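You operate a simulated robot arm through the tools that you are given. There is no shell and no other tool.

You run a simulated robot arm. Do the job below in one go: nothing can be reset, and whatever is moved stays where it is left.

## Task
Change the cloudy water in the purple jar and put the jar back.
Fine: the jar on the steel bench; old water down the sink; stand the empty jar on the drainer while you turn the tap on; fresh water between the lines; tap off; leave the other jars. Set down upright: what you pick out.

It is judged by the outcome, as a careful person would: the job done as asked, and still so three seconds after it is handed in. It fails if anything else is knocked over, pushed out of place, dropped, spilled or broken.

## Robot
A 6-joint arm with a two-finger gripper, fixed in place. Base frame: the origin is on the floor under the middle of its stand, x ahead of it, y to its left, z up; the work surface is at about z = 820. Lengths are in mm, angles in degrees, forces in N, time in s.
It reaches about 1417 mm from its shoulder. Its first joint turns from -166.0 to 166.0 degrees. Payload 3.43 kg.
Tool frame: the origin (TCP) lies between the finger pads and is the grasp point; the fingertips stand 20 mm ahead of it; z points along the fingers, y is the line along which they close. The gripper opens to 190 mm; its body begins 248 mm behind the TCP.
Orientation is told as [roll, pitch, yaw] about the base's x, y, z axes, in that order, counted from this pose: with the fingers straight down and closing along the base's y, the tool's x points along the base's -x, its y along +y and its z along -z.

## Interface
- The arm moves only by the tool servo_tool. Its argument "moves" is a list of rows, each an object (a shift or turn left out is 0, a gripper value left out holds the last) with "claw": the finger opening in m, from 0 to 0.19; "dp": the shift along the tool's x, y, z in m, a list of three; "rotation": the turn, a rotation vector about the tool's x, y, z in degrees, a list of three. In form: [{"claw": claw, "dp": [tx, ty, tz], "rotation": [rx, ry, rz]}, ...]. A call has 1 to 20 rows; each row is the pose to reach, as a shift and turn from the pose commanded when the call began, along the tool's axes at that moment. Rows are played at 5 a second. More than 50 mm and 8.6 degrees between two rows, or a gripper value outside its range, and nothing of the call is played. A pose out of reach is approached as far as the arm can. The call stops where the force on the tool passes 40 N (or 10 N more than at its start, if that is more) or the arm is blocked; 0.2 s more then pass. Each finger travels about 153 mm/s and halts on what it meets, pressing with about 41 N; the grip force reading is that of the motor and also rises with nothing between the fingers. The clock runs only during rows and for 0.2 s after the last one: add rows that repeat a pose to give the fingers time. It gives the time, the measured TCP pose, the force on the tool (base axes), the opening and the grip force at its end, in the units of the frame above (readings bear some noise), with the torque about the TCP (base axes, N m) and any sound that the robot's microphone picked up.
- Cameras (640 x 400 px; columns grow to the right, rows downward): "scene" is fixed at [63.9, 490.3, 1606.8]; the picture's right is [-0.35, -0.94, 0.00], its down [-0.52, 0.19, -0.83] and it looks along [0.78, -0.29, -0.55] (base axes); focal length 266 px, centre (320, 200). "wrist" rides on the gripper at [70, -8, -288] in the tool frame; the picture's right is [0.12, 0.99, 0.00], its down [-0.96, 0.12, -0.25] and it looks along [-0.24, 0.03, 0.97] (tool axes); focal length 261 px, centre (320, 200).
- camera(camera): a new picture of that camera. The clock stands still meanwhile.
- raise_lower(by): moves the trunk up (or, below 0, down) by that many mm; the arm rides with it, the base frame stays. It gives what a move gives, with no picture.
- point_at(camera, pixels): for up to 12 pixels [column, row] of the newest picture of that camera ("zoom" is the newest enlarged one), the place [x, y, z] in the base frame of the surface seen there, good to about 2 mm, but the place of the scene camera against the robot may be out by one fixed shift of up to 25 mm in any direction. The clock stands still meanwhile.
- zoom(camera, box): a new picture of the part [left, top, right, bottom] of that camera's present view, enlarged. The clock stands still meanwhile.
- sign_off(): hands the job in; it is judged then, once.

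Leave the gripper open and the arm clear of the work at the hand-in unless told otherwise.

The tools are called as name(argument=value, ...) on one line, values as JSON. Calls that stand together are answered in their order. servo_tool: Moves the arm, as the interface text tells. Its arguments: {"type":"object","properties":{"moves":{"type":"array","items":{"type":"object","properties":{"claw":{"type":"number"},"dp":{"type":"array","items":{"type":"number"}},"rotation":{"type":"array","items":{"type":"number"}}}}}},"required":["moves"]} The other tools are called the same way: raise_lower (by) moves the trunk up or down; camera (camera) takes a picture; point_at (camera, pixels) gives the place of the surface under pixels of a picture; zoom (camera, box) takes an enlarged picture of a part of a camera's view; sign_off () hands the job in.

At the start:

```text
clock: 0.0
ee_pos: [712.2, 77.6, 1480.7]
ee_rot: [0.0, 0.0, -0.1]
ft_force: [0.7, 0.4, 0.0]
moment: [-0.03, -0.03, 0.02]
width: 189.9
grip_force: 0.0
trunk travel left (down, up): [-375.0, 65.0]
```

scene: 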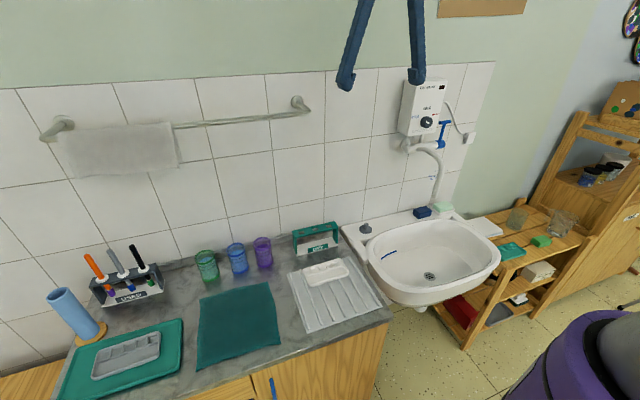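
wrist: 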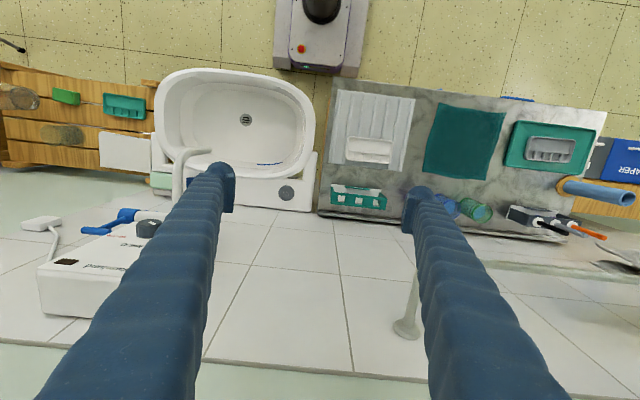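

I see three jars (green, blue, purple) near pixels (207,265), (237,258) and (263,252), a drainer near (335,290), and a sink with a tap lever near (443,130). I'll zoom in on these before moving.

zoom(camera="scene", box=[180, 210, 400, 348])

zoom(camera="scene", box=[350, 60, 510, 160])

zoom(camera="scene", box=[350, 140, 510, 300])

```text
2.90 times, centred on (290, 279) of scene
```

zoom: 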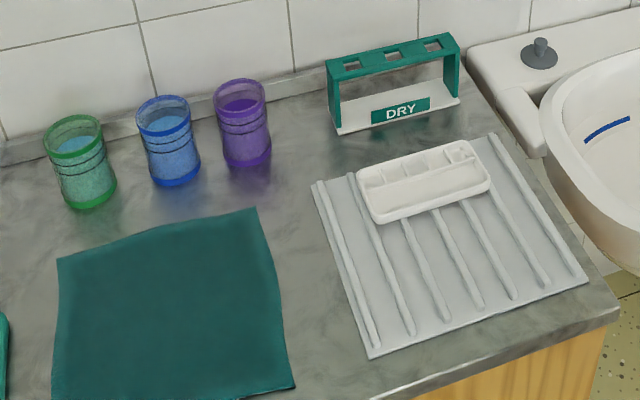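

```text
4.00 times, centred on (430, 110) of scene
```

zoom: 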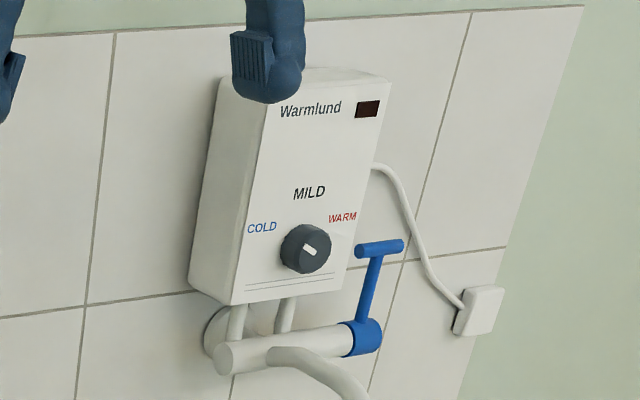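

```text
2.50 times, centred on (430, 220) of scene
```

zoom: 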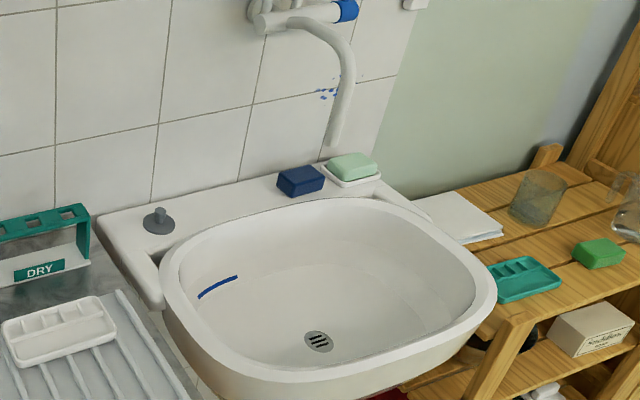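

Next I'll look closer at the purple jar and the taps, and at the wrist view.

zoom(camera="scene", box=[190, 225, 286, 285])

zoom(camera="wrist", box=[310, 80, 550, 230])

zoom(camera="wrist", box=[20, 60, 320, 330])

```text
6.67 times, centred on (238, 255) of scene
```

zoom: 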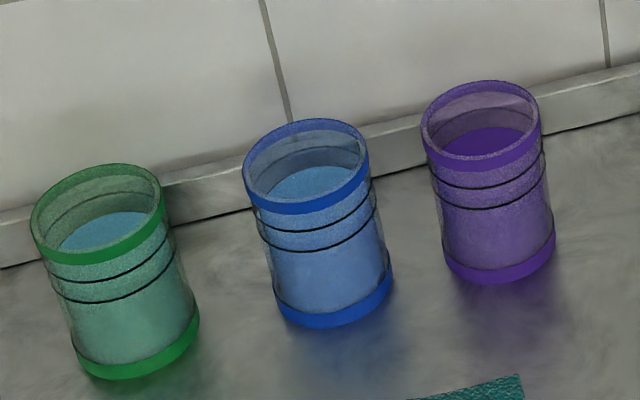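

```text
2.67 times, centred on (430, 155) of wrist
```

zoom: 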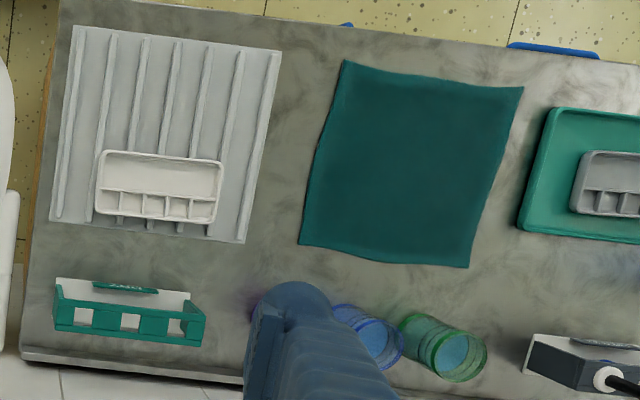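

```text
1.48 times, centred on (170, 195) of wrist
```

zoom: 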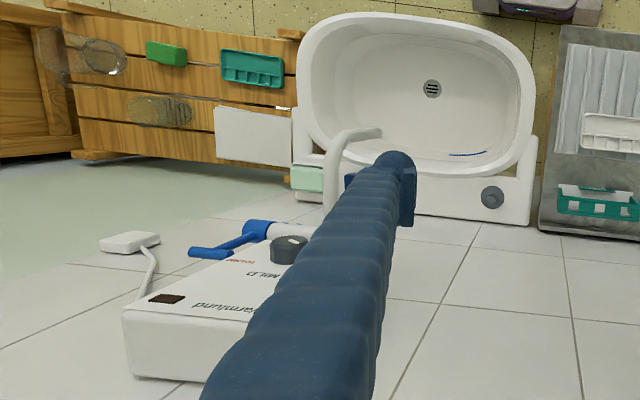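

I'll measure features in both cameras to find positions and the scene camera's shift. In the wrist view these are the drain (246,119), drainer corners, palette, tap lever, spout and jars. In the scene view they are the matching points.

point_at(camera="wrist", pixels=[[246, 119], [338, 91], [414, 99], [402, 170], [331, 161], [345, 158], [392, 160], [95, 231], [125, 215], [287, 193], [452, 208], [482, 212]])

point_at(camera="scene", pixels=[[430, 277], [308, 333], [383, 305], [350, 256], [288, 273], [365, 228], [443, 122], [440, 146], [436, 208], [263, 240], [236, 246], [206, 254]])

camera(camera="wrist")

```text
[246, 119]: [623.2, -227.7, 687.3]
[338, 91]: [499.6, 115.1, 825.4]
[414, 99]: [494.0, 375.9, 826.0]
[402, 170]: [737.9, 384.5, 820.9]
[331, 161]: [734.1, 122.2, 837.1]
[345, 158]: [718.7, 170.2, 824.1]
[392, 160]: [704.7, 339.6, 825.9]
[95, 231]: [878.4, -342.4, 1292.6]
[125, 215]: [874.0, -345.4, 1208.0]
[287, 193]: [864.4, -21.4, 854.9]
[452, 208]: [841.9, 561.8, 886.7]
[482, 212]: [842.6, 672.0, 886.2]
```

```text
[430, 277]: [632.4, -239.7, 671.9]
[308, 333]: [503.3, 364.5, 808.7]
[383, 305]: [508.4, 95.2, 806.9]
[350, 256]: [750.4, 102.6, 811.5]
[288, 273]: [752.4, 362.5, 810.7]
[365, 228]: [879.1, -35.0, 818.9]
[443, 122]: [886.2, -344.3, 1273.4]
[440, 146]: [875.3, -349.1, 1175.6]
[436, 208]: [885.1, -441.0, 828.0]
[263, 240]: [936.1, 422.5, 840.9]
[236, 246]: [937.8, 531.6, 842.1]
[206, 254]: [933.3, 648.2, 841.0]
```

```text
taken
```

wrist: 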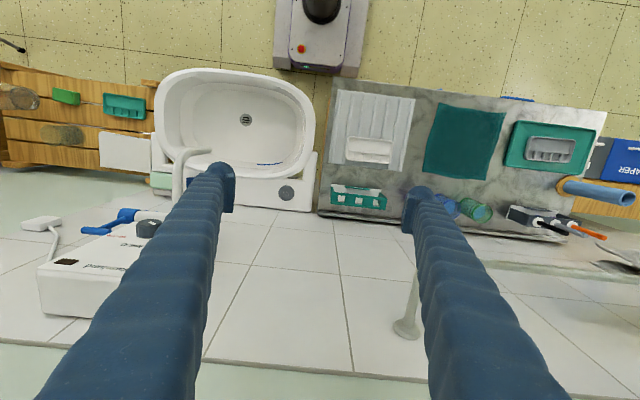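

The scene camera reads about (+10, −13, −16) mm off from the wrist camera. Next I'll zoom on the purple jar and measure its rim and base.

zoom(camera="scene", box=[190, 225, 286, 285])

point_at(camera="zoom", pixels=[[424, 132], [539, 115], [480, 163], [482, 84], [500, 273], [450, 262], [548, 240], [482, 130], [490, 185], [480, 206], [310, 207], [96, 258]])

```text
6.67 times, centred on (238, 255) of scene
```

zoom: 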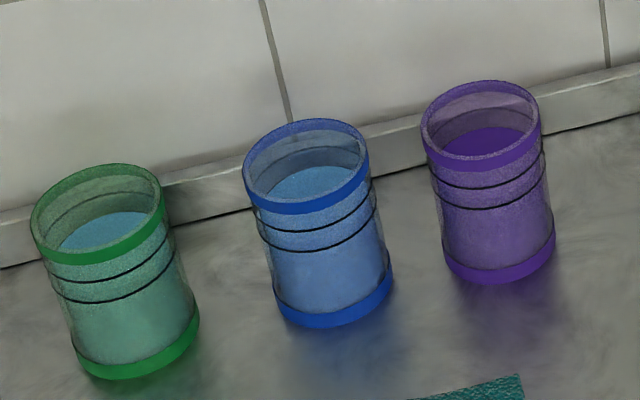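

```text
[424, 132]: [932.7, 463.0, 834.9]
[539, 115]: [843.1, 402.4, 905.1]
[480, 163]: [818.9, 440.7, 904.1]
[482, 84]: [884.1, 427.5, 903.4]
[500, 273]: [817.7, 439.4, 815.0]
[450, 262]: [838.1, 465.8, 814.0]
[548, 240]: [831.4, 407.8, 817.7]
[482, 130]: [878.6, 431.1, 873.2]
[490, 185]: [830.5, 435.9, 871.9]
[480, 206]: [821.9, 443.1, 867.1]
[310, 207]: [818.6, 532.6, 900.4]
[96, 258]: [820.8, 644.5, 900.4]
```

The purple jar is near true (841, 447), about 100 mm tall and 68 mm across, with the blue jar about 95 mm away. Now I'll measure the tap, spout and sink rim in zooms.

zoom(camera="scene", box=[390, 100, 486, 220])

zoom(camera="wrist", box=[60, 130, 240, 260])

```text
3.33 times, centred on (438, 160) of scene
```

zoom: 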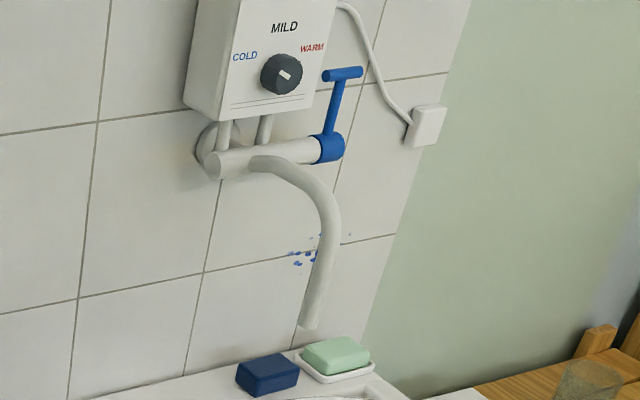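

```text
3.08 times, centred on (150, 195) of wrist
```

zoom: 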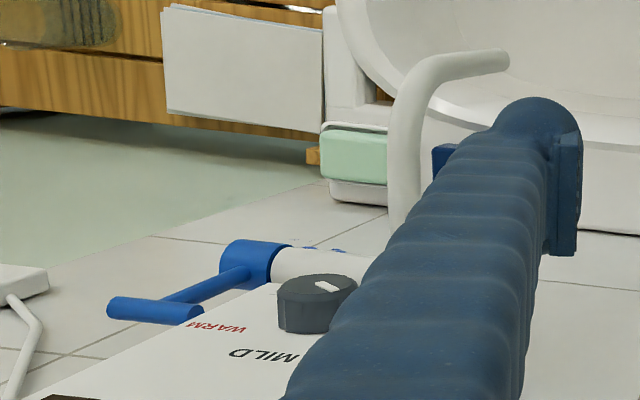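

Now I'll measure points in this wrist zoom: spout tip, spout bend, handle ends, stem, collar, pad and finger edges.

point_at(camera="zoom", pixels=[[500, 62], [440, 75], [405, 170], [112, 308], [198, 314], [180, 295], [245, 270], [240, 250], [320, 262], [566, 200], [540, 110], [555, 250]])

zoom(camera="scene", box=[390, 100, 486, 220])

point_at(camera="zoom", pixels=[[309, 325], [322, 265], [330, 215], [290, 172], [326, 76], [360, 74], [340, 85], [330, 125], [330, 150], [318, 155], [222, 168], [285, 75]])

```text
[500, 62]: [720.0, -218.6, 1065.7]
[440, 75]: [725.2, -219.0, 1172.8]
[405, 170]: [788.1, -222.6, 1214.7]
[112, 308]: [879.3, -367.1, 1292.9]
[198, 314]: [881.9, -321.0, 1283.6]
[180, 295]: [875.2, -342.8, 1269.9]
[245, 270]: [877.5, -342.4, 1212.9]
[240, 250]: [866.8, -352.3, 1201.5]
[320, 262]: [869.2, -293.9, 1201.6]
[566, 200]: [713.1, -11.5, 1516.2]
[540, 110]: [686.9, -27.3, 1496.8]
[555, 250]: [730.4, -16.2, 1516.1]
```

```text
3.33 times, centred on (438, 160) of scene
```

zoom: 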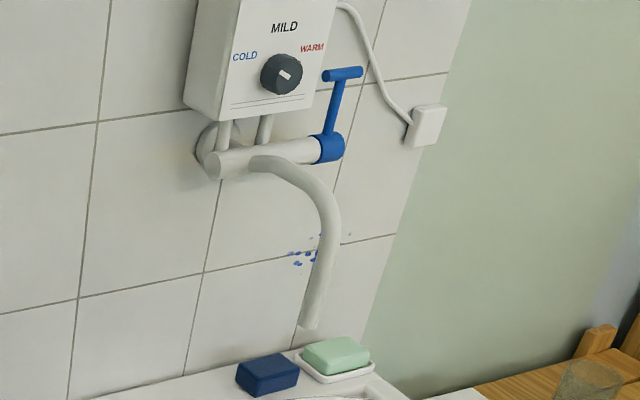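

```text
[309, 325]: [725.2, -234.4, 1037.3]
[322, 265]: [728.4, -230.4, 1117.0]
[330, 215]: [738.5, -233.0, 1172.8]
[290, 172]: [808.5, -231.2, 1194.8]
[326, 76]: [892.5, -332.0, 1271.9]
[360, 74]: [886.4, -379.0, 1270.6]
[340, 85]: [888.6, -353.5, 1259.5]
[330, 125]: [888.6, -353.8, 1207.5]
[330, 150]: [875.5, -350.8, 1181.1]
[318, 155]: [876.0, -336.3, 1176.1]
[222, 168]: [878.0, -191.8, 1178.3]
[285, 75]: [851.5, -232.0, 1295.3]
```

The spout tip is near (727, −219, 1050), and the T-handle bar spans y −367 to −321 at (884, z 1290). I'll look at the gripper fingers and the edges of the heater box next.

zoom(camera="scene", box=[320, 0, 480, 100])

point_at(camera="zoom", pixels=[[90, 352], [70, 340], [125, 320], [110, 200], [365, 310], [395, 330], [430, 325], [408, 255], [505, 345], [462, 535], [320, 355], [440, 250]])

point_at(camera="scene", pixels=[[447, 84], [438, 135], [410, 84], [398, 133], [405, 136], [430, 136], [470, 110], [465, 180], [320, 120], [300, 205], [380, 190], [250, 265]])

```text
4.00 times, centred on (400, 50) of scene
```

zoom: 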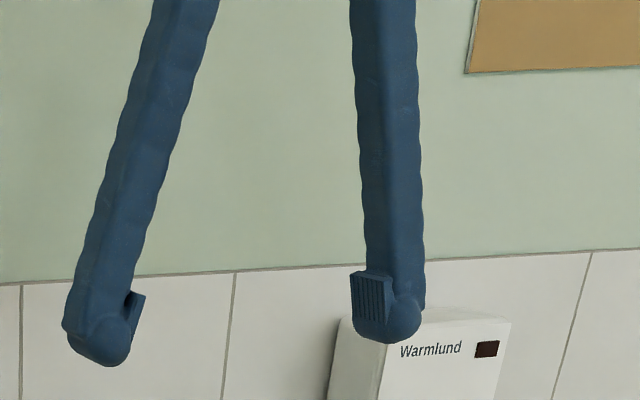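

```text
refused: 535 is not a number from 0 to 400
```

```text
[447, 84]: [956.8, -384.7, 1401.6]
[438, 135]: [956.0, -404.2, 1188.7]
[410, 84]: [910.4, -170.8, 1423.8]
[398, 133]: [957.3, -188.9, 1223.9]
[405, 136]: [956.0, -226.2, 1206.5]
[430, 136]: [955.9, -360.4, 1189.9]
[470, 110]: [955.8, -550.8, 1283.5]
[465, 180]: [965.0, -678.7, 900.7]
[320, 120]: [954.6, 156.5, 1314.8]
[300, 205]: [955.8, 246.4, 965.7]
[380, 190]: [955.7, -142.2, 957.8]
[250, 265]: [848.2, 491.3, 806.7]
```

The wall is at about x 946, so there is about 55 mm behind the T-bar. I'll measure the finger size and heater box points.

zoom(camera="scene", box=[330, 0, 480, 150])

point_at(camera="zoom", pixels=[[160, 200], [180, 222], [185, 190], [200, 100], [165, 100], [218, 100], [10, 215], [30, 230], [45, 200], [40, 150], [305, 355], [500, 230]])

```text
2.67 times, centred on (405, 75) of scene
```

zoom: 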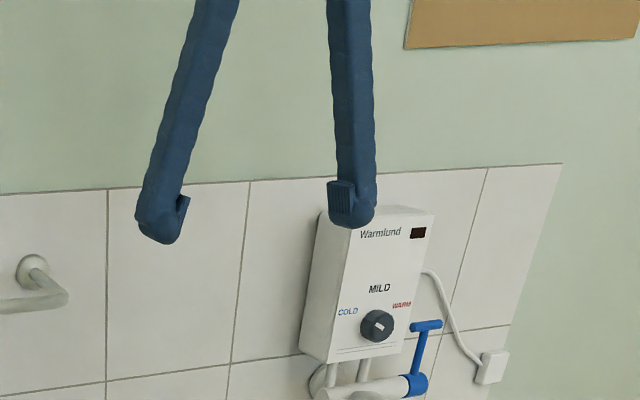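

```text
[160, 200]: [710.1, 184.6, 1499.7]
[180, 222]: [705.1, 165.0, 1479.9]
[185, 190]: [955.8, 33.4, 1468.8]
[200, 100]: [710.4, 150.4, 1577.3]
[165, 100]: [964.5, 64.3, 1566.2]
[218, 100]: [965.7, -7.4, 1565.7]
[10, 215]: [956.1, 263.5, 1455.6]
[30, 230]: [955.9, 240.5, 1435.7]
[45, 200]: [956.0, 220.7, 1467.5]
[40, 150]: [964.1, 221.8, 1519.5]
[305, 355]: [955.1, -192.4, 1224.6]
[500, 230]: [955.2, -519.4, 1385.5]
```

The zoom keeps its aspect ratio, so I'll re-pick points on the displayed picture: right finger at (345,200) and (365,215), and the heater corners.

point_at(camera="zoom", pixels=[[345, 185], [340, 215], [372, 214], [358, 224], [340, 100], [368, 100], [430, 216], [403, 340], [335, 358], [322, 222], [182, 205], [378, 325]])

```text
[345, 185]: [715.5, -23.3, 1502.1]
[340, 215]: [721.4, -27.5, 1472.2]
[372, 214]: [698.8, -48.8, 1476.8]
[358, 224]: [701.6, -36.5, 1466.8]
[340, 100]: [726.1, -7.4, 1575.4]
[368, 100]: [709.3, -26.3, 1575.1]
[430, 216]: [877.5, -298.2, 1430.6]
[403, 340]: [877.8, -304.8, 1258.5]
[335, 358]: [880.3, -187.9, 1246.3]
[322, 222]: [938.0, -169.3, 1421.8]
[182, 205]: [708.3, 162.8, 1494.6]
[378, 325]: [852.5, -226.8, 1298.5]
```

The fingers are about 35 mm thick with small pads. My plan is to grip the jar diagonally, heading about +50° from +x toward +y and pointing 30° below horizontal. That keeps the fingers clear of the blue jar and the back upstand. First I'll pitch the tool up to 30° below horizontal at a safe height, with a narrower claw to see how the pads sit.

servo_tool(moves=[{"claw": 0.11, "dp": [0, 0.003, 0.029], "rotation": [0, -7.5, 0]}, {"dp": [0, 0.006, 0.058], "rotation": [0, -15, 0]}, {"dp": [0, 0.009, 0.087], "rotation": [0, -22.5, 0]}, {"dp": [0, 0.012, 0.116], "rotation": [0, -30, 0]}, {"dp": [0, 0.015, 0.145], "rotation": [0, -37.5, 0]}, {"dp": [0, 0.018, 0.174], "rotation": [0, -45, 0]}, {"dp": [0, 0.02, 0.203], "rotation": [0, -52.5, 0]}, {"dp": [0, 0.022, 0.23], "rotation": [0, -60, 0]}, {"dp": [0, 0.022, 0.23], "rotation": [0, -60, 0]}])

camera(camera="scene")

camera(camera="wrist")

```text
clock: 2.2
ee_pos: [685.6, -42.2, 1253.7]
ee_rot: [-23.9, -49.5, 1.3]
ft_force: [0.3, 0.8, -0.8]
moment: [-0.02, 0.0, -0.06]
width: 110.1
grip_force: 0.0
out of reach, approached as far as the arm can: row 5, 6, 7, 8, 9
trunk travel left (down, up): [-375.0, 65.0]
stopped in row 9: the arm was blocked; the commanded pose is now the measured one
```

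```text
taken
```

scene: 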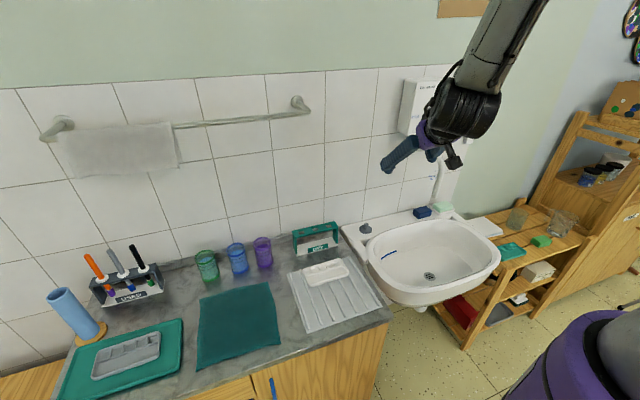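

```text
taken
```

wrist: 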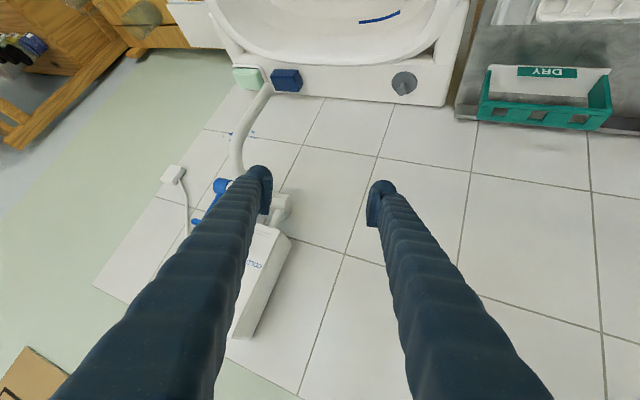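

The arm folds up when it points along +x this close in, so that pose can't be reached. I'll go back to fingers-down at (720, 100, 1400). After that I'll yaw the tool and tilt it toward +y, which keeps the wrist away from the base.

servo_tool(moves=[{"dp": [-0.0193, 0.0146, -0.0169], "rotation": [-3.11, 7.0, -1.3]}, {"dp": [-0.0386, 0.0292, -0.0337], "rotation": [-6.23, 14.0, -2.6]}, {"dp": [-0.0579, 0.0438, -0.0506], "rotation": [-9.34, 21.0, -3.9]}, {"dp": [-0.0772, 0.0584, -0.0674], "rotation": [-12.46, 28.0, -5.2]}, {"dp": [-0.0965, 0.073, -0.0843], "rotation": [-15.57, 35.0, -6.5]}, {"dp": [-0.1158, 0.0876, -0.1011], "rotation": [-18.69, 42.0, -7.8]}, {"dp": [-0.135, 0.102, -0.118], "rotation": [-21.8, 49.0, -9.1]}, {"dp": [-0.135, 0.102, -0.118], "rotation": [-21.8, 49.0, -9.1]}])

camera(camera="scene")

```text
clock: 4.0
ee_pos: [719.4, 99.9, 1402.0]
ee_rot: [0.1, -0.1, 0.1]
ft_force: [0.1, -0.5, -0.1]
moment: [0.01, -0.08, -0.01]
width: 109.8
grip_force: 0.0
trunk travel left (down, up): [-375.0, 65.0]
```

```text
taken
```

scene: 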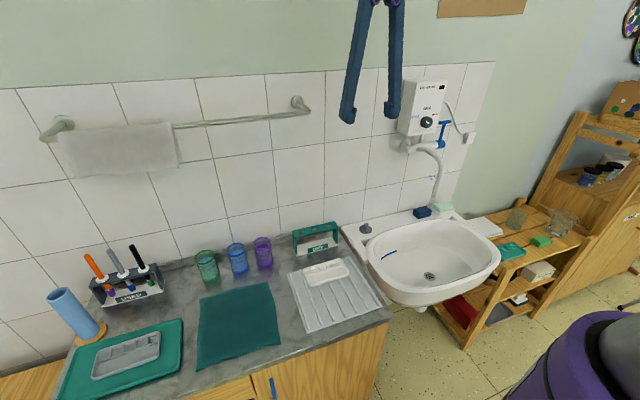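

Back to fingers-down cleanly. Now I'll yaw 65° about vertical, which is −65° about tool z, while moving to (720, 200, 1300).

servo_tool(moves=[{"dp": [0, 0.0125, 0.0125], "rotation": [0, 0, -8.125]}, {"dp": [0, 0.025, 0.025], "rotation": [0, 0, -16.25]}, {"dp": [0, 0.0375, 0.0375], "rotation": [0, 0, -24.375]}, {"dp": [0, 0.05, 0.05], "rotation": [0, 0, -32.5]}, {"dp": [0, 0.0625, 0.0625], "rotation": [0, 0, -40.625]}, {"dp": [0, 0.075, 0.075], "rotation": [0, 0, -48.75]}, {"dp": [0, 0.0875, 0.0875], "rotation": [0, 0, -56.875]}, {"dp": [0, 0.1, 0.1], "rotation": [0, 0, -65]}, {"dp": [0, 0.1, 0.1], "rotation": [0, 0, -65]}])

zoom(camera="scene", box=[300, 0, 460, 180])

```text
clock: 6.0
ee_pos: [720.1, 201.8, 1299.4]
ee_rot: [0.1, -0.1, 65.1]
ft_force: [-0.4, -0.1, -0.3]
moment: [0.02, -0.02, -0.01]
width: 110.0
grip_force: 0.0
trunk travel left (down, up): [-375.0, 65.0]
```

```text
2.22 times, centred on (380, 90) of scene
```

zoom: 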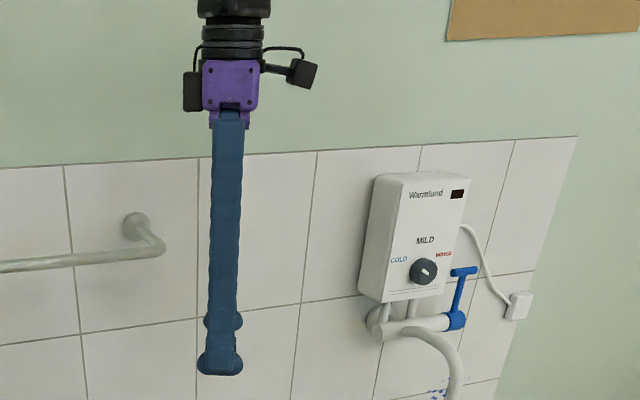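

I'll measure the finger and tip widths here: tip edges (200,362) and (242,362), finger edges, and the body.

point_at(camera="zoom", pixels=[[200, 364], [220, 366], [240, 366], [212, 300], [234, 300], [210, 326], [240, 320], [205, 90], [255, 90], [186, 90], [300, 75], [220, 374]])

camera(camera="wrist")

```text
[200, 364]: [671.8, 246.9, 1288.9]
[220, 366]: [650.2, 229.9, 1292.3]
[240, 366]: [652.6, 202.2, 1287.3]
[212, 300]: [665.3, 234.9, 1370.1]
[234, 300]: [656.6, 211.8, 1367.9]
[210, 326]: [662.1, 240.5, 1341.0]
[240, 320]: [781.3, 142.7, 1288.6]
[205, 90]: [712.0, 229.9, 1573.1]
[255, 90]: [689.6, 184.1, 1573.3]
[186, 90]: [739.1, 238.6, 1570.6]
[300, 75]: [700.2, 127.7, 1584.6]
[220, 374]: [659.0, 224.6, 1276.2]
```

```text
taken
```

wrist: 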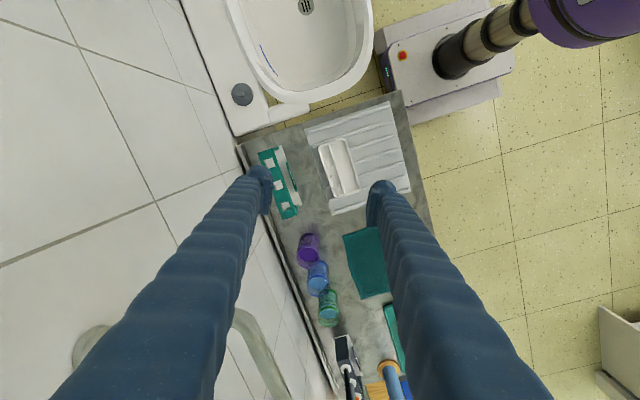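

Fingers are about 28 mm wide and the tips about 48 mm wide. The wrist camera now sees all three jars, so I'll zoom in on them and the drainer for accurate positions.

zoom(camera="wrist", box=[270, 220, 366, 330])

zoom(camera="wrist", box=[240, 90, 430, 225])

```text
3.64 times, centred on (318, 275) of wrist
```

zoom: 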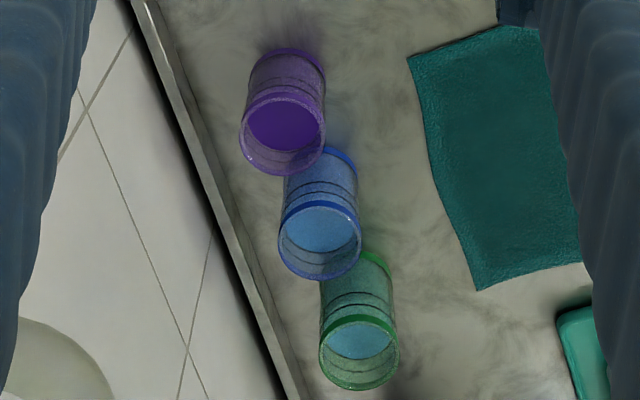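

```text
2.96 times, centred on (335, 158) of wrist
```

zoom: 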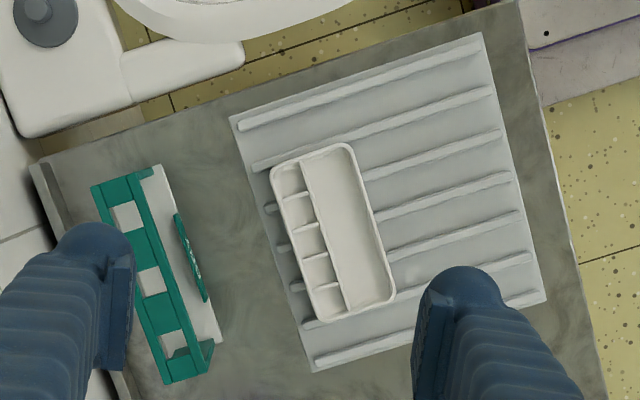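

I'll measure the drainer, palette and DRY stand in this zoom, then the jars in a fresh zoom.

point_at(camera="zoom", pixels=[[235, 122], [476, 40], [541, 298], [316, 366], [350, 150], [390, 300], [430, 160], [430, 185], [440, 205], [440, 232], [110, 195], [180, 365]])

zoom(camera="wrist", box=[290, 222, 350, 292])

```text
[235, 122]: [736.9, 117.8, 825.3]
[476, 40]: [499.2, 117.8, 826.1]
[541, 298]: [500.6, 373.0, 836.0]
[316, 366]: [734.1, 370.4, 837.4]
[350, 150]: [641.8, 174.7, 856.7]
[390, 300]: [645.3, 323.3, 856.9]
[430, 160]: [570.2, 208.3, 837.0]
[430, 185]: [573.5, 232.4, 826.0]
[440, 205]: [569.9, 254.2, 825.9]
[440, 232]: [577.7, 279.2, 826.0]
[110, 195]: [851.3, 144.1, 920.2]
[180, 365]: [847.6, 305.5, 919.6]
```

```text
5.71 times, centred on (320, 257) of wrist
```

zoom: 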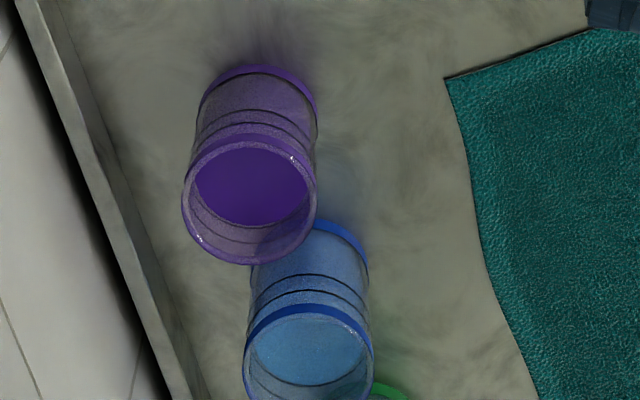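

The drainer's ridge tops are at z 837, spaced about 41 mm apart. The palette starts at x 642, and the DRY stand's top is at z 920. Now I'll measure the purple jar's rim and base, and the blue jar.

point_at(camera="zoom", pixels=[[184, 212], [314, 200], [250, 260], [255, 140], [258, 70], [204, 98], [313, 92], [250, 185], [246, 340], [371, 350], [310, 308], [95, 170]])

point_at(camera="wrist", pixels=[[285, 255], [265, 215], [306, 8], [240, 94], [260, 50], [365, 60], [350, 20], [395, 92], [425, 200], [330, 375], [345, 345], [385, 365]])

```text
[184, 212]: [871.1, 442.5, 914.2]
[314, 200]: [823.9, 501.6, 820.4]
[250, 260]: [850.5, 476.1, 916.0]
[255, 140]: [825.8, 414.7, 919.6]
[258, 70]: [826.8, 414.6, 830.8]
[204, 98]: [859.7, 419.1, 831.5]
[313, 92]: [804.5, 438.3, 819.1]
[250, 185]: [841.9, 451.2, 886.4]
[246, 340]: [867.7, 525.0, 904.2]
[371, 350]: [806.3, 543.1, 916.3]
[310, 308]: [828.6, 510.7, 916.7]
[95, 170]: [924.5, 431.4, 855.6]
```

```text
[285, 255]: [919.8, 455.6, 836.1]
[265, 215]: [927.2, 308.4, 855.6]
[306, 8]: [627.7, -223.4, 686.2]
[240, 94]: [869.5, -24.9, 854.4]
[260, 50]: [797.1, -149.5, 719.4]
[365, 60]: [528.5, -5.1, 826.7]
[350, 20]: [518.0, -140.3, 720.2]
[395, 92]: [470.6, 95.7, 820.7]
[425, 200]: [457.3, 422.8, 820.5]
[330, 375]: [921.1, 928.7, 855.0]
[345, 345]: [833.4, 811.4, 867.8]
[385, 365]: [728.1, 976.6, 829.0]
```

The purple jar is centred at (838.5, 446.5), radius 34, rim z 920, with water 66 mm above the bench. The blue jar is at (838.5, 541). I'll pitch the tool to 35° below horizontal on heading 65°, stopping 150 mm short of the jar, with the claw at 0.09.

servo_tool(moves=[{"claw": 0.09, "dp": [-0.0149, -0.0004, 0.0328], "rotation": [0, -5.5, 0]}, {"dp": [-0.0298, -0.0008, 0.0656], "rotation": [0, -11, 0]}, {"dp": [-0.0447, -0.0012, 0.0984], "rotation": [0, -16.5, 0]}, {"dp": [-0.0596, -0.0016, 0.1312], "rotation": [0, -22, 0]}, {"dp": [-0.0745, -0.002, 0.164], "rotation": [0, -27.5, 0]}, {"dp": [-0.0894, -0.0024, 0.1968], "rotation": [0, -33, 0]}, {"dp": [-0.1043, -0.0028, 0.2296], "rotation": [0, -38.5, 0]}, {"dp": [-0.1192, -0.0032, 0.2624], "rotation": [0, -44, 0]}, {"dp": [-0.1341, -0.0036, 0.2952], "rotation": [0, -49.5, 0]}, {"dp": [-0.149, -0.004, 0.3284], "rotation": [0, -55, 0]}, {"dp": [-0.149, -0.004, 0.3284], "rotation": [0, -55, 0]}])

camera(camera="scene")

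camera(camera="wrist")

```text
clock: 8.4
ee_pos: [784.0, 333.9, 973.3]
ee_rot: [0.5, -55.0, 64.8]
ft_force: [-0.8, -0.7, 0.4]
moment: [-0.01, 0.02, -0.02]
width: 89.9
grip_force: 0.0
trunk travel left (down, up): [-375.0, 65.0]
```

```text
taken
```

scene: 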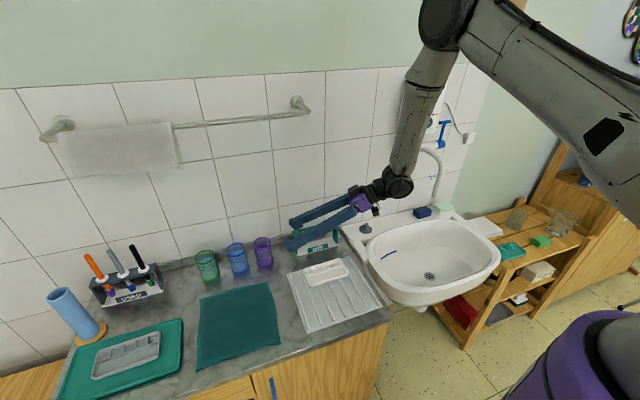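

```text
taken
```

wrist: 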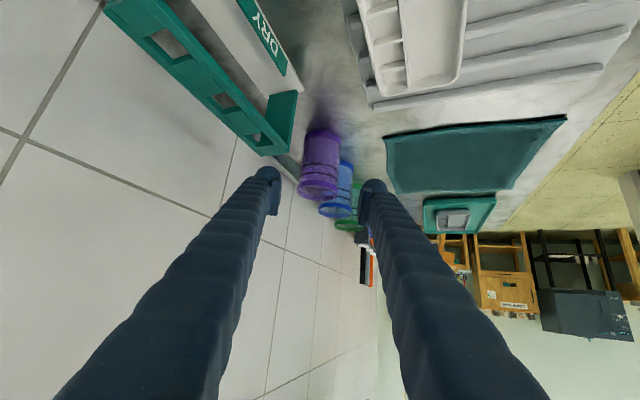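

Reached. I see the arm clear of the DRY stand and the purple jar between the fingers at about (320,165). I'll zoom in and re-measure the jar from here.

zoom(camera="wrist", box=[240, 100, 400, 240])

zoom(camera="scene", box=[180, 170, 400, 300])

```text
2.86 times, centred on (320, 170) of wrist
```

zoom: 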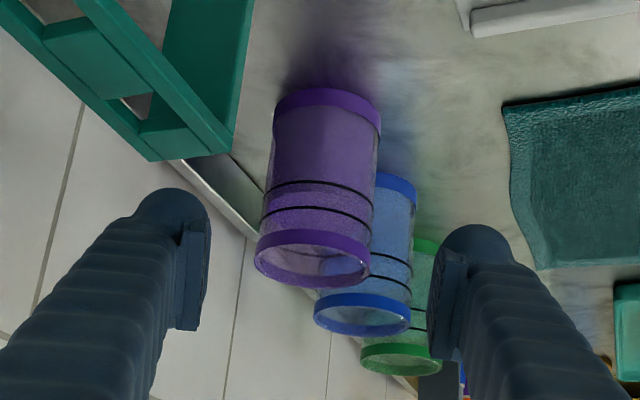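

```text
2.91 times, centred on (290, 235) of scene
```

zoom: 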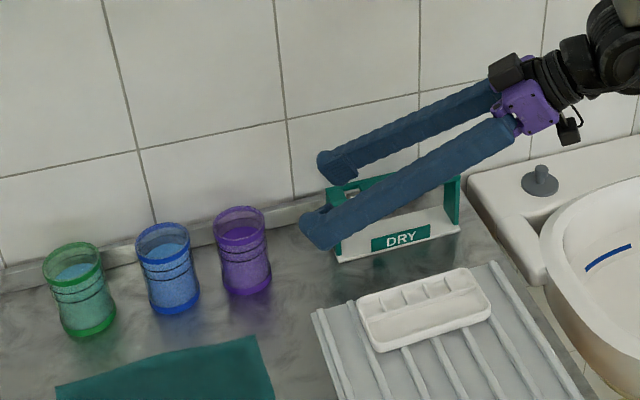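

I'll check where the pads sit relative to the TCP by measuring the pad corners and tips in a wrist zoom.

zoom(camera="wrist", box=[240, 100, 400, 240])

point_at(camera="zoom", pixels=[[206, 228], [190, 325], [180, 225], [170, 192], [205, 200], [440, 260], [440, 352], [455, 258], [475, 230], [435, 250], [300, 262], [330, 100]])

```text
2.86 times, centred on (320, 170) of wrist
```

zoom: 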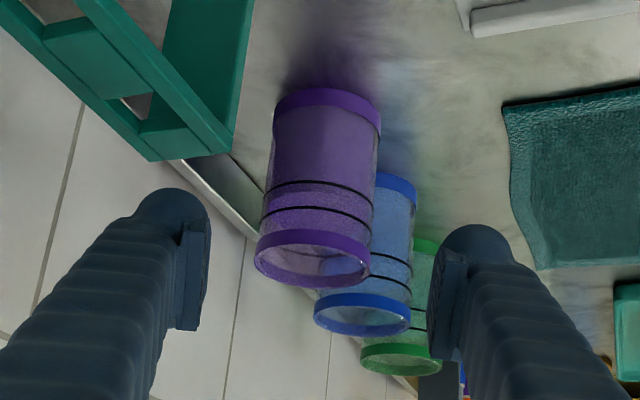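

```text
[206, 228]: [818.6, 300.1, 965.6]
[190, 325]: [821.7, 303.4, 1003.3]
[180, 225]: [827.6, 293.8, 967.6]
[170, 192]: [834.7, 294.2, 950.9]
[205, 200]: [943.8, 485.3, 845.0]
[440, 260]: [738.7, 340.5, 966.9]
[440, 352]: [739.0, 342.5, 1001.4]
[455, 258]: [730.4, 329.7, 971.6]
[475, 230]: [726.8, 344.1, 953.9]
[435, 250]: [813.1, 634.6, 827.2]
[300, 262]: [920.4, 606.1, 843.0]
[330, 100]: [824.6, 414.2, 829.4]
```

The pads sit about 12–15 mm behind the TCP at this opening, so I'll run the TCP 10 mm past the jar axis, for a 163 mm straight advance along the fingers. The jar is centred to within about 1 mm. I'll advance slowly and check before closing.

servo_tool(moves=[{"dp": [-0.002, -0.001, 0.03]}, {"dp": [-0.004, -0.001, 0.06]}, {"dp": [-0.004, -0.001, 0.09]}, {"dp": [-0.004, -0.001, 0.115]}, {"dp": [-0.004, -0.001, 0.135]}, {"dp": [-0.004, -0.001, 0.15]}, {"dp": [-0.004, -0.001, 0.163]}, {"dp": [-0.004, -0.001, 0.163]}])

zoom(camera="scene", box=[180, 190, 340, 290])

zoom(camera="wrist", box=[220, 100, 420, 260])

```text
clock: 10.2
ee_pos: [845.3, 456.1, 880.6]
ee_rot: [0.0, -55.1, 65.1]
ft_force: [-0.2, -1.0, 0.6]
moment: [0.02, -0.01, 0.0]
width: 90.0
grip_force: 0.0
trunk travel left (down, up): [-375.0, 65.0]
```

```text
4.00 times, centred on (260, 240) of scene
```

zoom: 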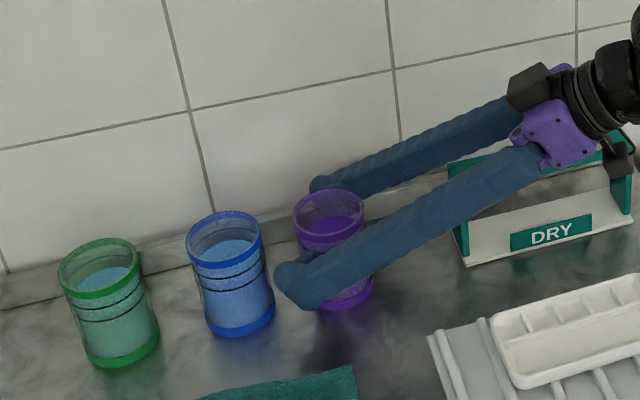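

```text
2.50 times, centred on (320, 180) of wrist
```

zoom: 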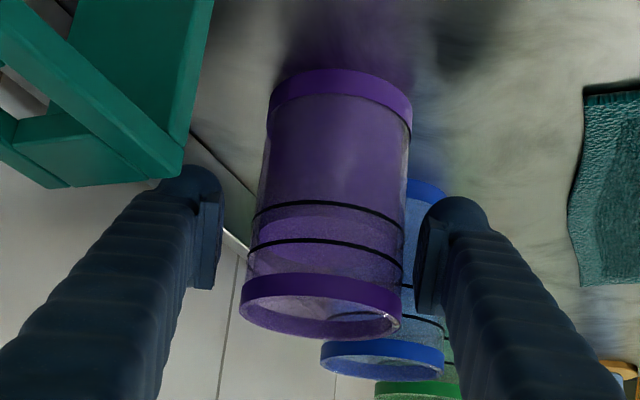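

The jar is between the pads and looks a few mm closer to the right-hand (front) finger. I'll measure its edges before closing.

point_at(camera="zoom", pixels=[[262, 205], [402, 215], [247, 290], [398, 305], [325, 290], [270, 110], [408, 115], [335, 90], [218, 215], [418, 250], [340, 215], [330, 250]])

```text
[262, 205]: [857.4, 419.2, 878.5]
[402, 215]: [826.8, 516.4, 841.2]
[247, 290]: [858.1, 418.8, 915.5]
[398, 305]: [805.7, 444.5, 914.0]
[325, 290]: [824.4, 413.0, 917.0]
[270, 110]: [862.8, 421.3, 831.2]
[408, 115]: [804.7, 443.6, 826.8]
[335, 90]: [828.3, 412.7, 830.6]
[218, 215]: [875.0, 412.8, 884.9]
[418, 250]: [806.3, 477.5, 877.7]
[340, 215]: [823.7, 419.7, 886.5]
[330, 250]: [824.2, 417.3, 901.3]
```

The jar axis is at about (838, 444.5), roughly 2 mm toward the +y finger. I'll shift 2 mm, then close onto the jar.

servo_tool(moves=[{"claw": 0.09, "dp": [0, 0.002, 0]}, {"claw": 0.08, "dp": [0, 0.002, 0]}, {"claw": 0.074, "dp": [0, 0.002, 0]}, {"claw": 0.07, "dp": [0, 0.002, 0]}, {"claw": 0.062, "dp": [0, 0.002, 0]}, {"claw": 0.055, "dp": [0, 0.002, 0]}, {"claw": 0.055, "dp": [0, 0.002, 0]}])

zoom(camera="scene", box=[180, 190, 340, 290])

zoom(camera="wrist", box=[220, 100, 420, 260])

```text
clock: 11.8
ee_pos: [844.2, 456.8, 880.8]
ee_rot: [0.0, -55.1, 65.1]
ft_force: [-1.2, 0.5, 0.5]
moment: [0.06, 0.15, -0.06]
width: 64.9
grip_force: 41.1
trunk travel left (down, up): [-375.0, 65.0]
```

```text
4.00 times, centred on (260, 240) of scene
```

zoom: 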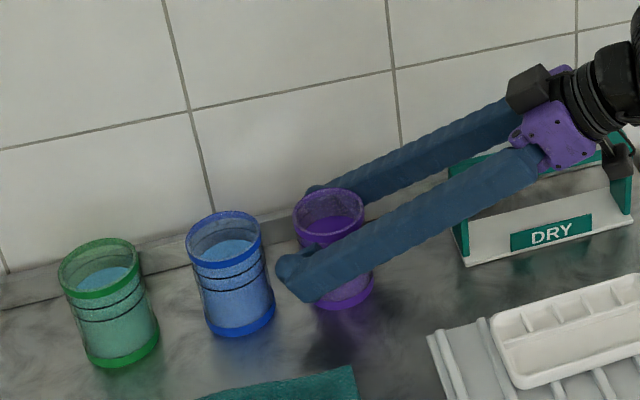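

```text
2.50 times, centred on (320, 180) of wrist
```

zoom: 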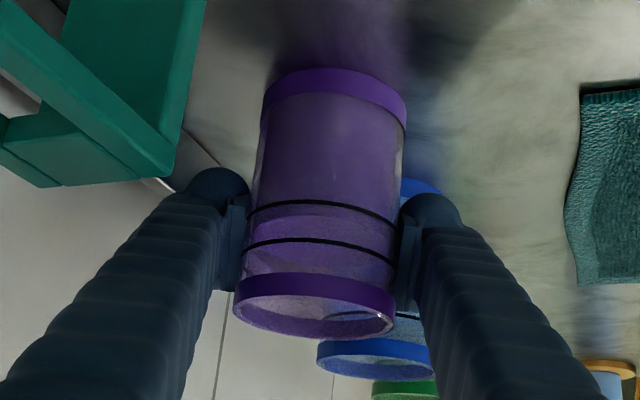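

The jar is held: width 64.9 mm, grip 41 N. The grasp pose to remember for putting it back is TCP (844.2, 456.8, 880.8), yaw 65, pitch −55. Now I'll lift straight up gently by 160 mm.

servo_tool(moves=[{"dp": [-0.0066, 0, -0.0046]}, {"dp": [-0.0197, 0, -0.0138]}, {"dp": [-0.0328, 0, -0.0229]}, {"dp": [-0.0492, 0, -0.0344]}, {"dp": [-0.0655, 0, -0.0459]}, {"dp": [-0.0819, 0, -0.0574]}, {"dp": [-0.0983, 0, -0.0688]}, {"dp": [-0.1147, 0, -0.0803]}, {"dp": [-0.1245, 0, -0.0872]}, {"dp": [-0.131, 0, -0.0918]}])

camera(camera="scene")

camera(camera="wrist")

```text
clock: 14.0
ee_pos: [841.5, 457.9, 1041.0]
ee_rot: [0.1, -55.1, 65.0]
ft_force: [0.0, 0.4, -2.0]
moment: [0.06, 0.0, -0.04]
width: 61.6
grip_force: 41.1
trunk travel left (down, up): [-375.0, 65.0]
```

```text
taken
```

scene: 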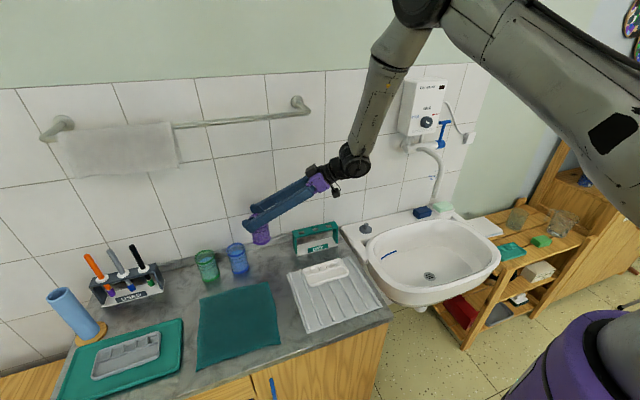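

```text
taken
```

wrist: 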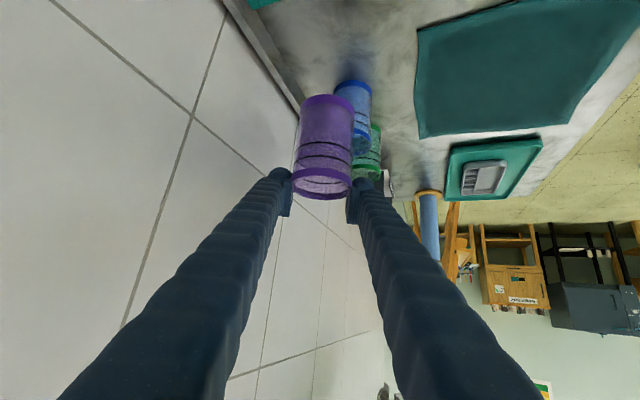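

The width reading went from 64.9 to 61.6, so I'll zoom in to see whether the jar shifted in the grip.

zoom(camera="wrist", box=[220, 70, 420, 230])

zoom(camera="scene", box=[210, 150, 370, 250])

```text
2.50 times, centred on (320, 150) of wrist
```

zoom: 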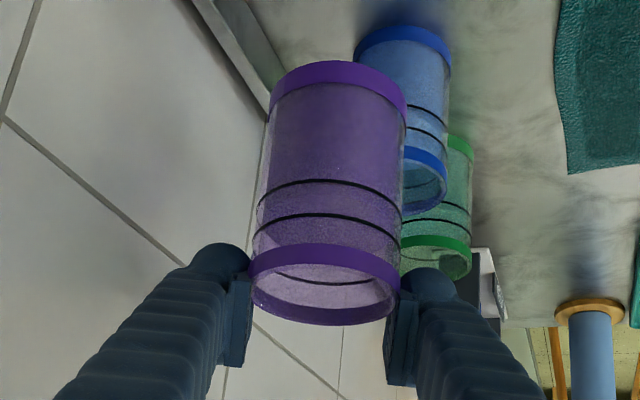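

```text
4.00 times, centred on (290, 200) of scene
```

zoom: 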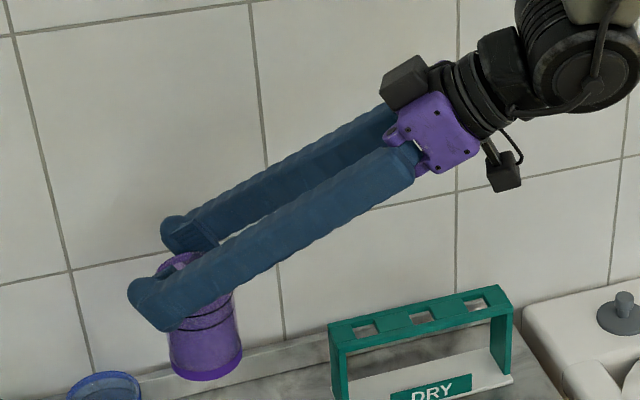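

The jar has slid down about 38 mm and the pads now hold it only by the rim, which is risky. The clock is stopped, so I'll measure the jar's present position before lowering it back.

zoom(camera="wrist", box=[220, 70, 420, 230])

point_at(camera="zoom", pixels=[[252, 270], [398, 290], [325, 260], [322, 318], [272, 100], [402, 110], [338, 75], [325, 190], [235, 340], [395, 360], [245, 285], [395, 300]])

zoom(camera="scene", box=[225, 200, 295, 250])

```text
2.50 times, centred on (320, 150) of wrist
```

zoom: 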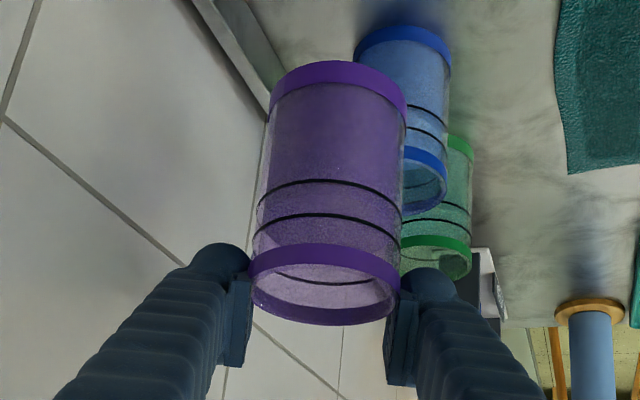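

```text
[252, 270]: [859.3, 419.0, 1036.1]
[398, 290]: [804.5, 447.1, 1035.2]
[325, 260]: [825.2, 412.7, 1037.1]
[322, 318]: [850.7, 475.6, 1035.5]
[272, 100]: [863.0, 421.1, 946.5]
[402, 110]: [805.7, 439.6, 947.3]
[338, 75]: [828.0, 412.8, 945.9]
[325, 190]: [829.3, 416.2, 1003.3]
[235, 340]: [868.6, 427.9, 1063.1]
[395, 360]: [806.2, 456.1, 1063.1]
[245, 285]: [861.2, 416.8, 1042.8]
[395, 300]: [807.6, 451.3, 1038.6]
```

```text
8.00 times, centred on (260, 225) of scene
```

zoom: 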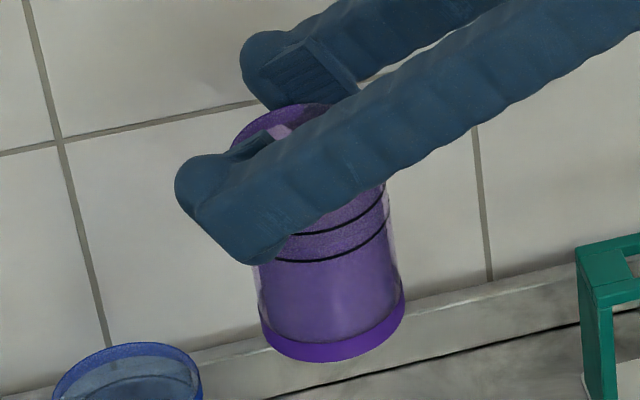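

The jar itself is still upright at its original x, y. It sits 120.5 mm above its resting height, and only the bottom corners of the pads still hold the rim. I'll lower it straight down 120 mm right away to put it back on the bench.

servo_tool(moves=[{"dp": [0.0328, 0, 0.0229]}, {"dp": [0.0696, 0, 0.0488]}, {"dp": [0.0942, 0, 0.066]}, {"dp": [0.0983, 0, 0.0688]}])

zoom(camera="wrist", box=[220, 70, 420, 230])

zoom(camera="scene", box=[200, 200, 328, 280])

```text
clock: 15.0
ee_pos: [844.3, 457.5, 924.4]
ee_rot: [-0.1, -55.3, 65.2]
ft_force: [0.3, -2.7, 17.9]
moment: [-0.39, 0.61, 0.1]
width: 62.0
grip_force: 41.2
trunk travel left (down, up): [-375.0, 65.0]
```

```text
2.50 times, centred on (320, 150) of wrist
```

zoom: 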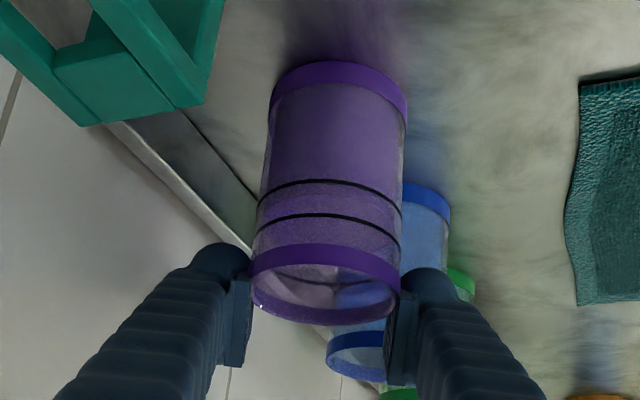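

```text
5.00 times, centred on (264, 240) of scene
```

zoom: 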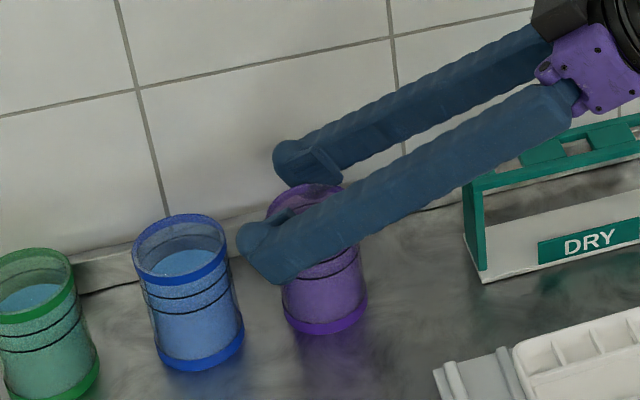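

The jar is back on the bench, upright and in place, with 18 N pressing down. The readings suggest it narrows upward: about 65 mm at mid-height and 62 at the rim. I'll unload 3 mm and open gently.

servo_tool(moves=[{"dp": [-0.0016, 0, -0.0011]}, {"dp": [-0.0025, 0, -0.0017]}, {"dp": [-0.0025, 0, -0.0017], "claw": 0.066}, {"dp": [-0.0025, 0, -0.0017], "claw": 0.075}, {"dp": [-0.0025, 0, -0.0017], "claw": 0.085}, {"dp": [-0.0025, 0, -0.0017], "claw": 0.09}, {"dp": [-0.0025, 0, -0.0017], "claw": 0.09}])

zoom(camera="wrist", box=[220, 70, 420, 230])

zoom(camera="scene", box=[200, 200, 328, 280])

```text
clock: 16.6
ee_pos: [843.9, 458.0, 924.4]
ee_rot: [0.1, -55.0, 65.0]
ft_force: [0.6, -0.1, 0.8]
moment: [0.02, -0.01, -0.01]
width: 90.1
grip_force: 0.0
trunk travel left (down, up): [-375.0, 65.0]
```

```text
2.50 times, centred on (320, 150) of wrist
```

zoom: 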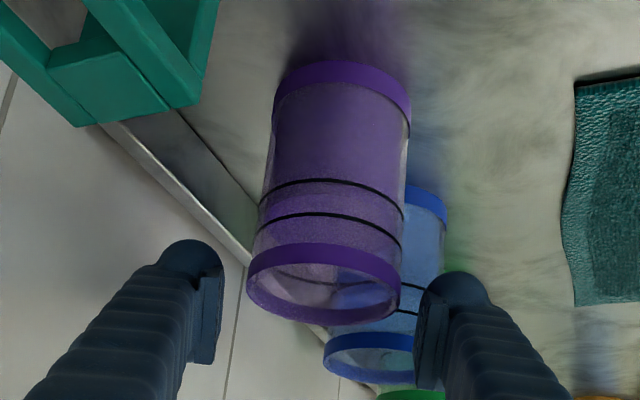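

```text
5.00 times, centred on (264, 240) of scene
```

zoom: 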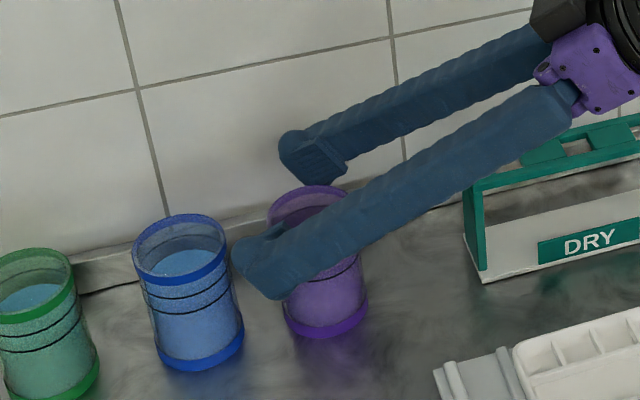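

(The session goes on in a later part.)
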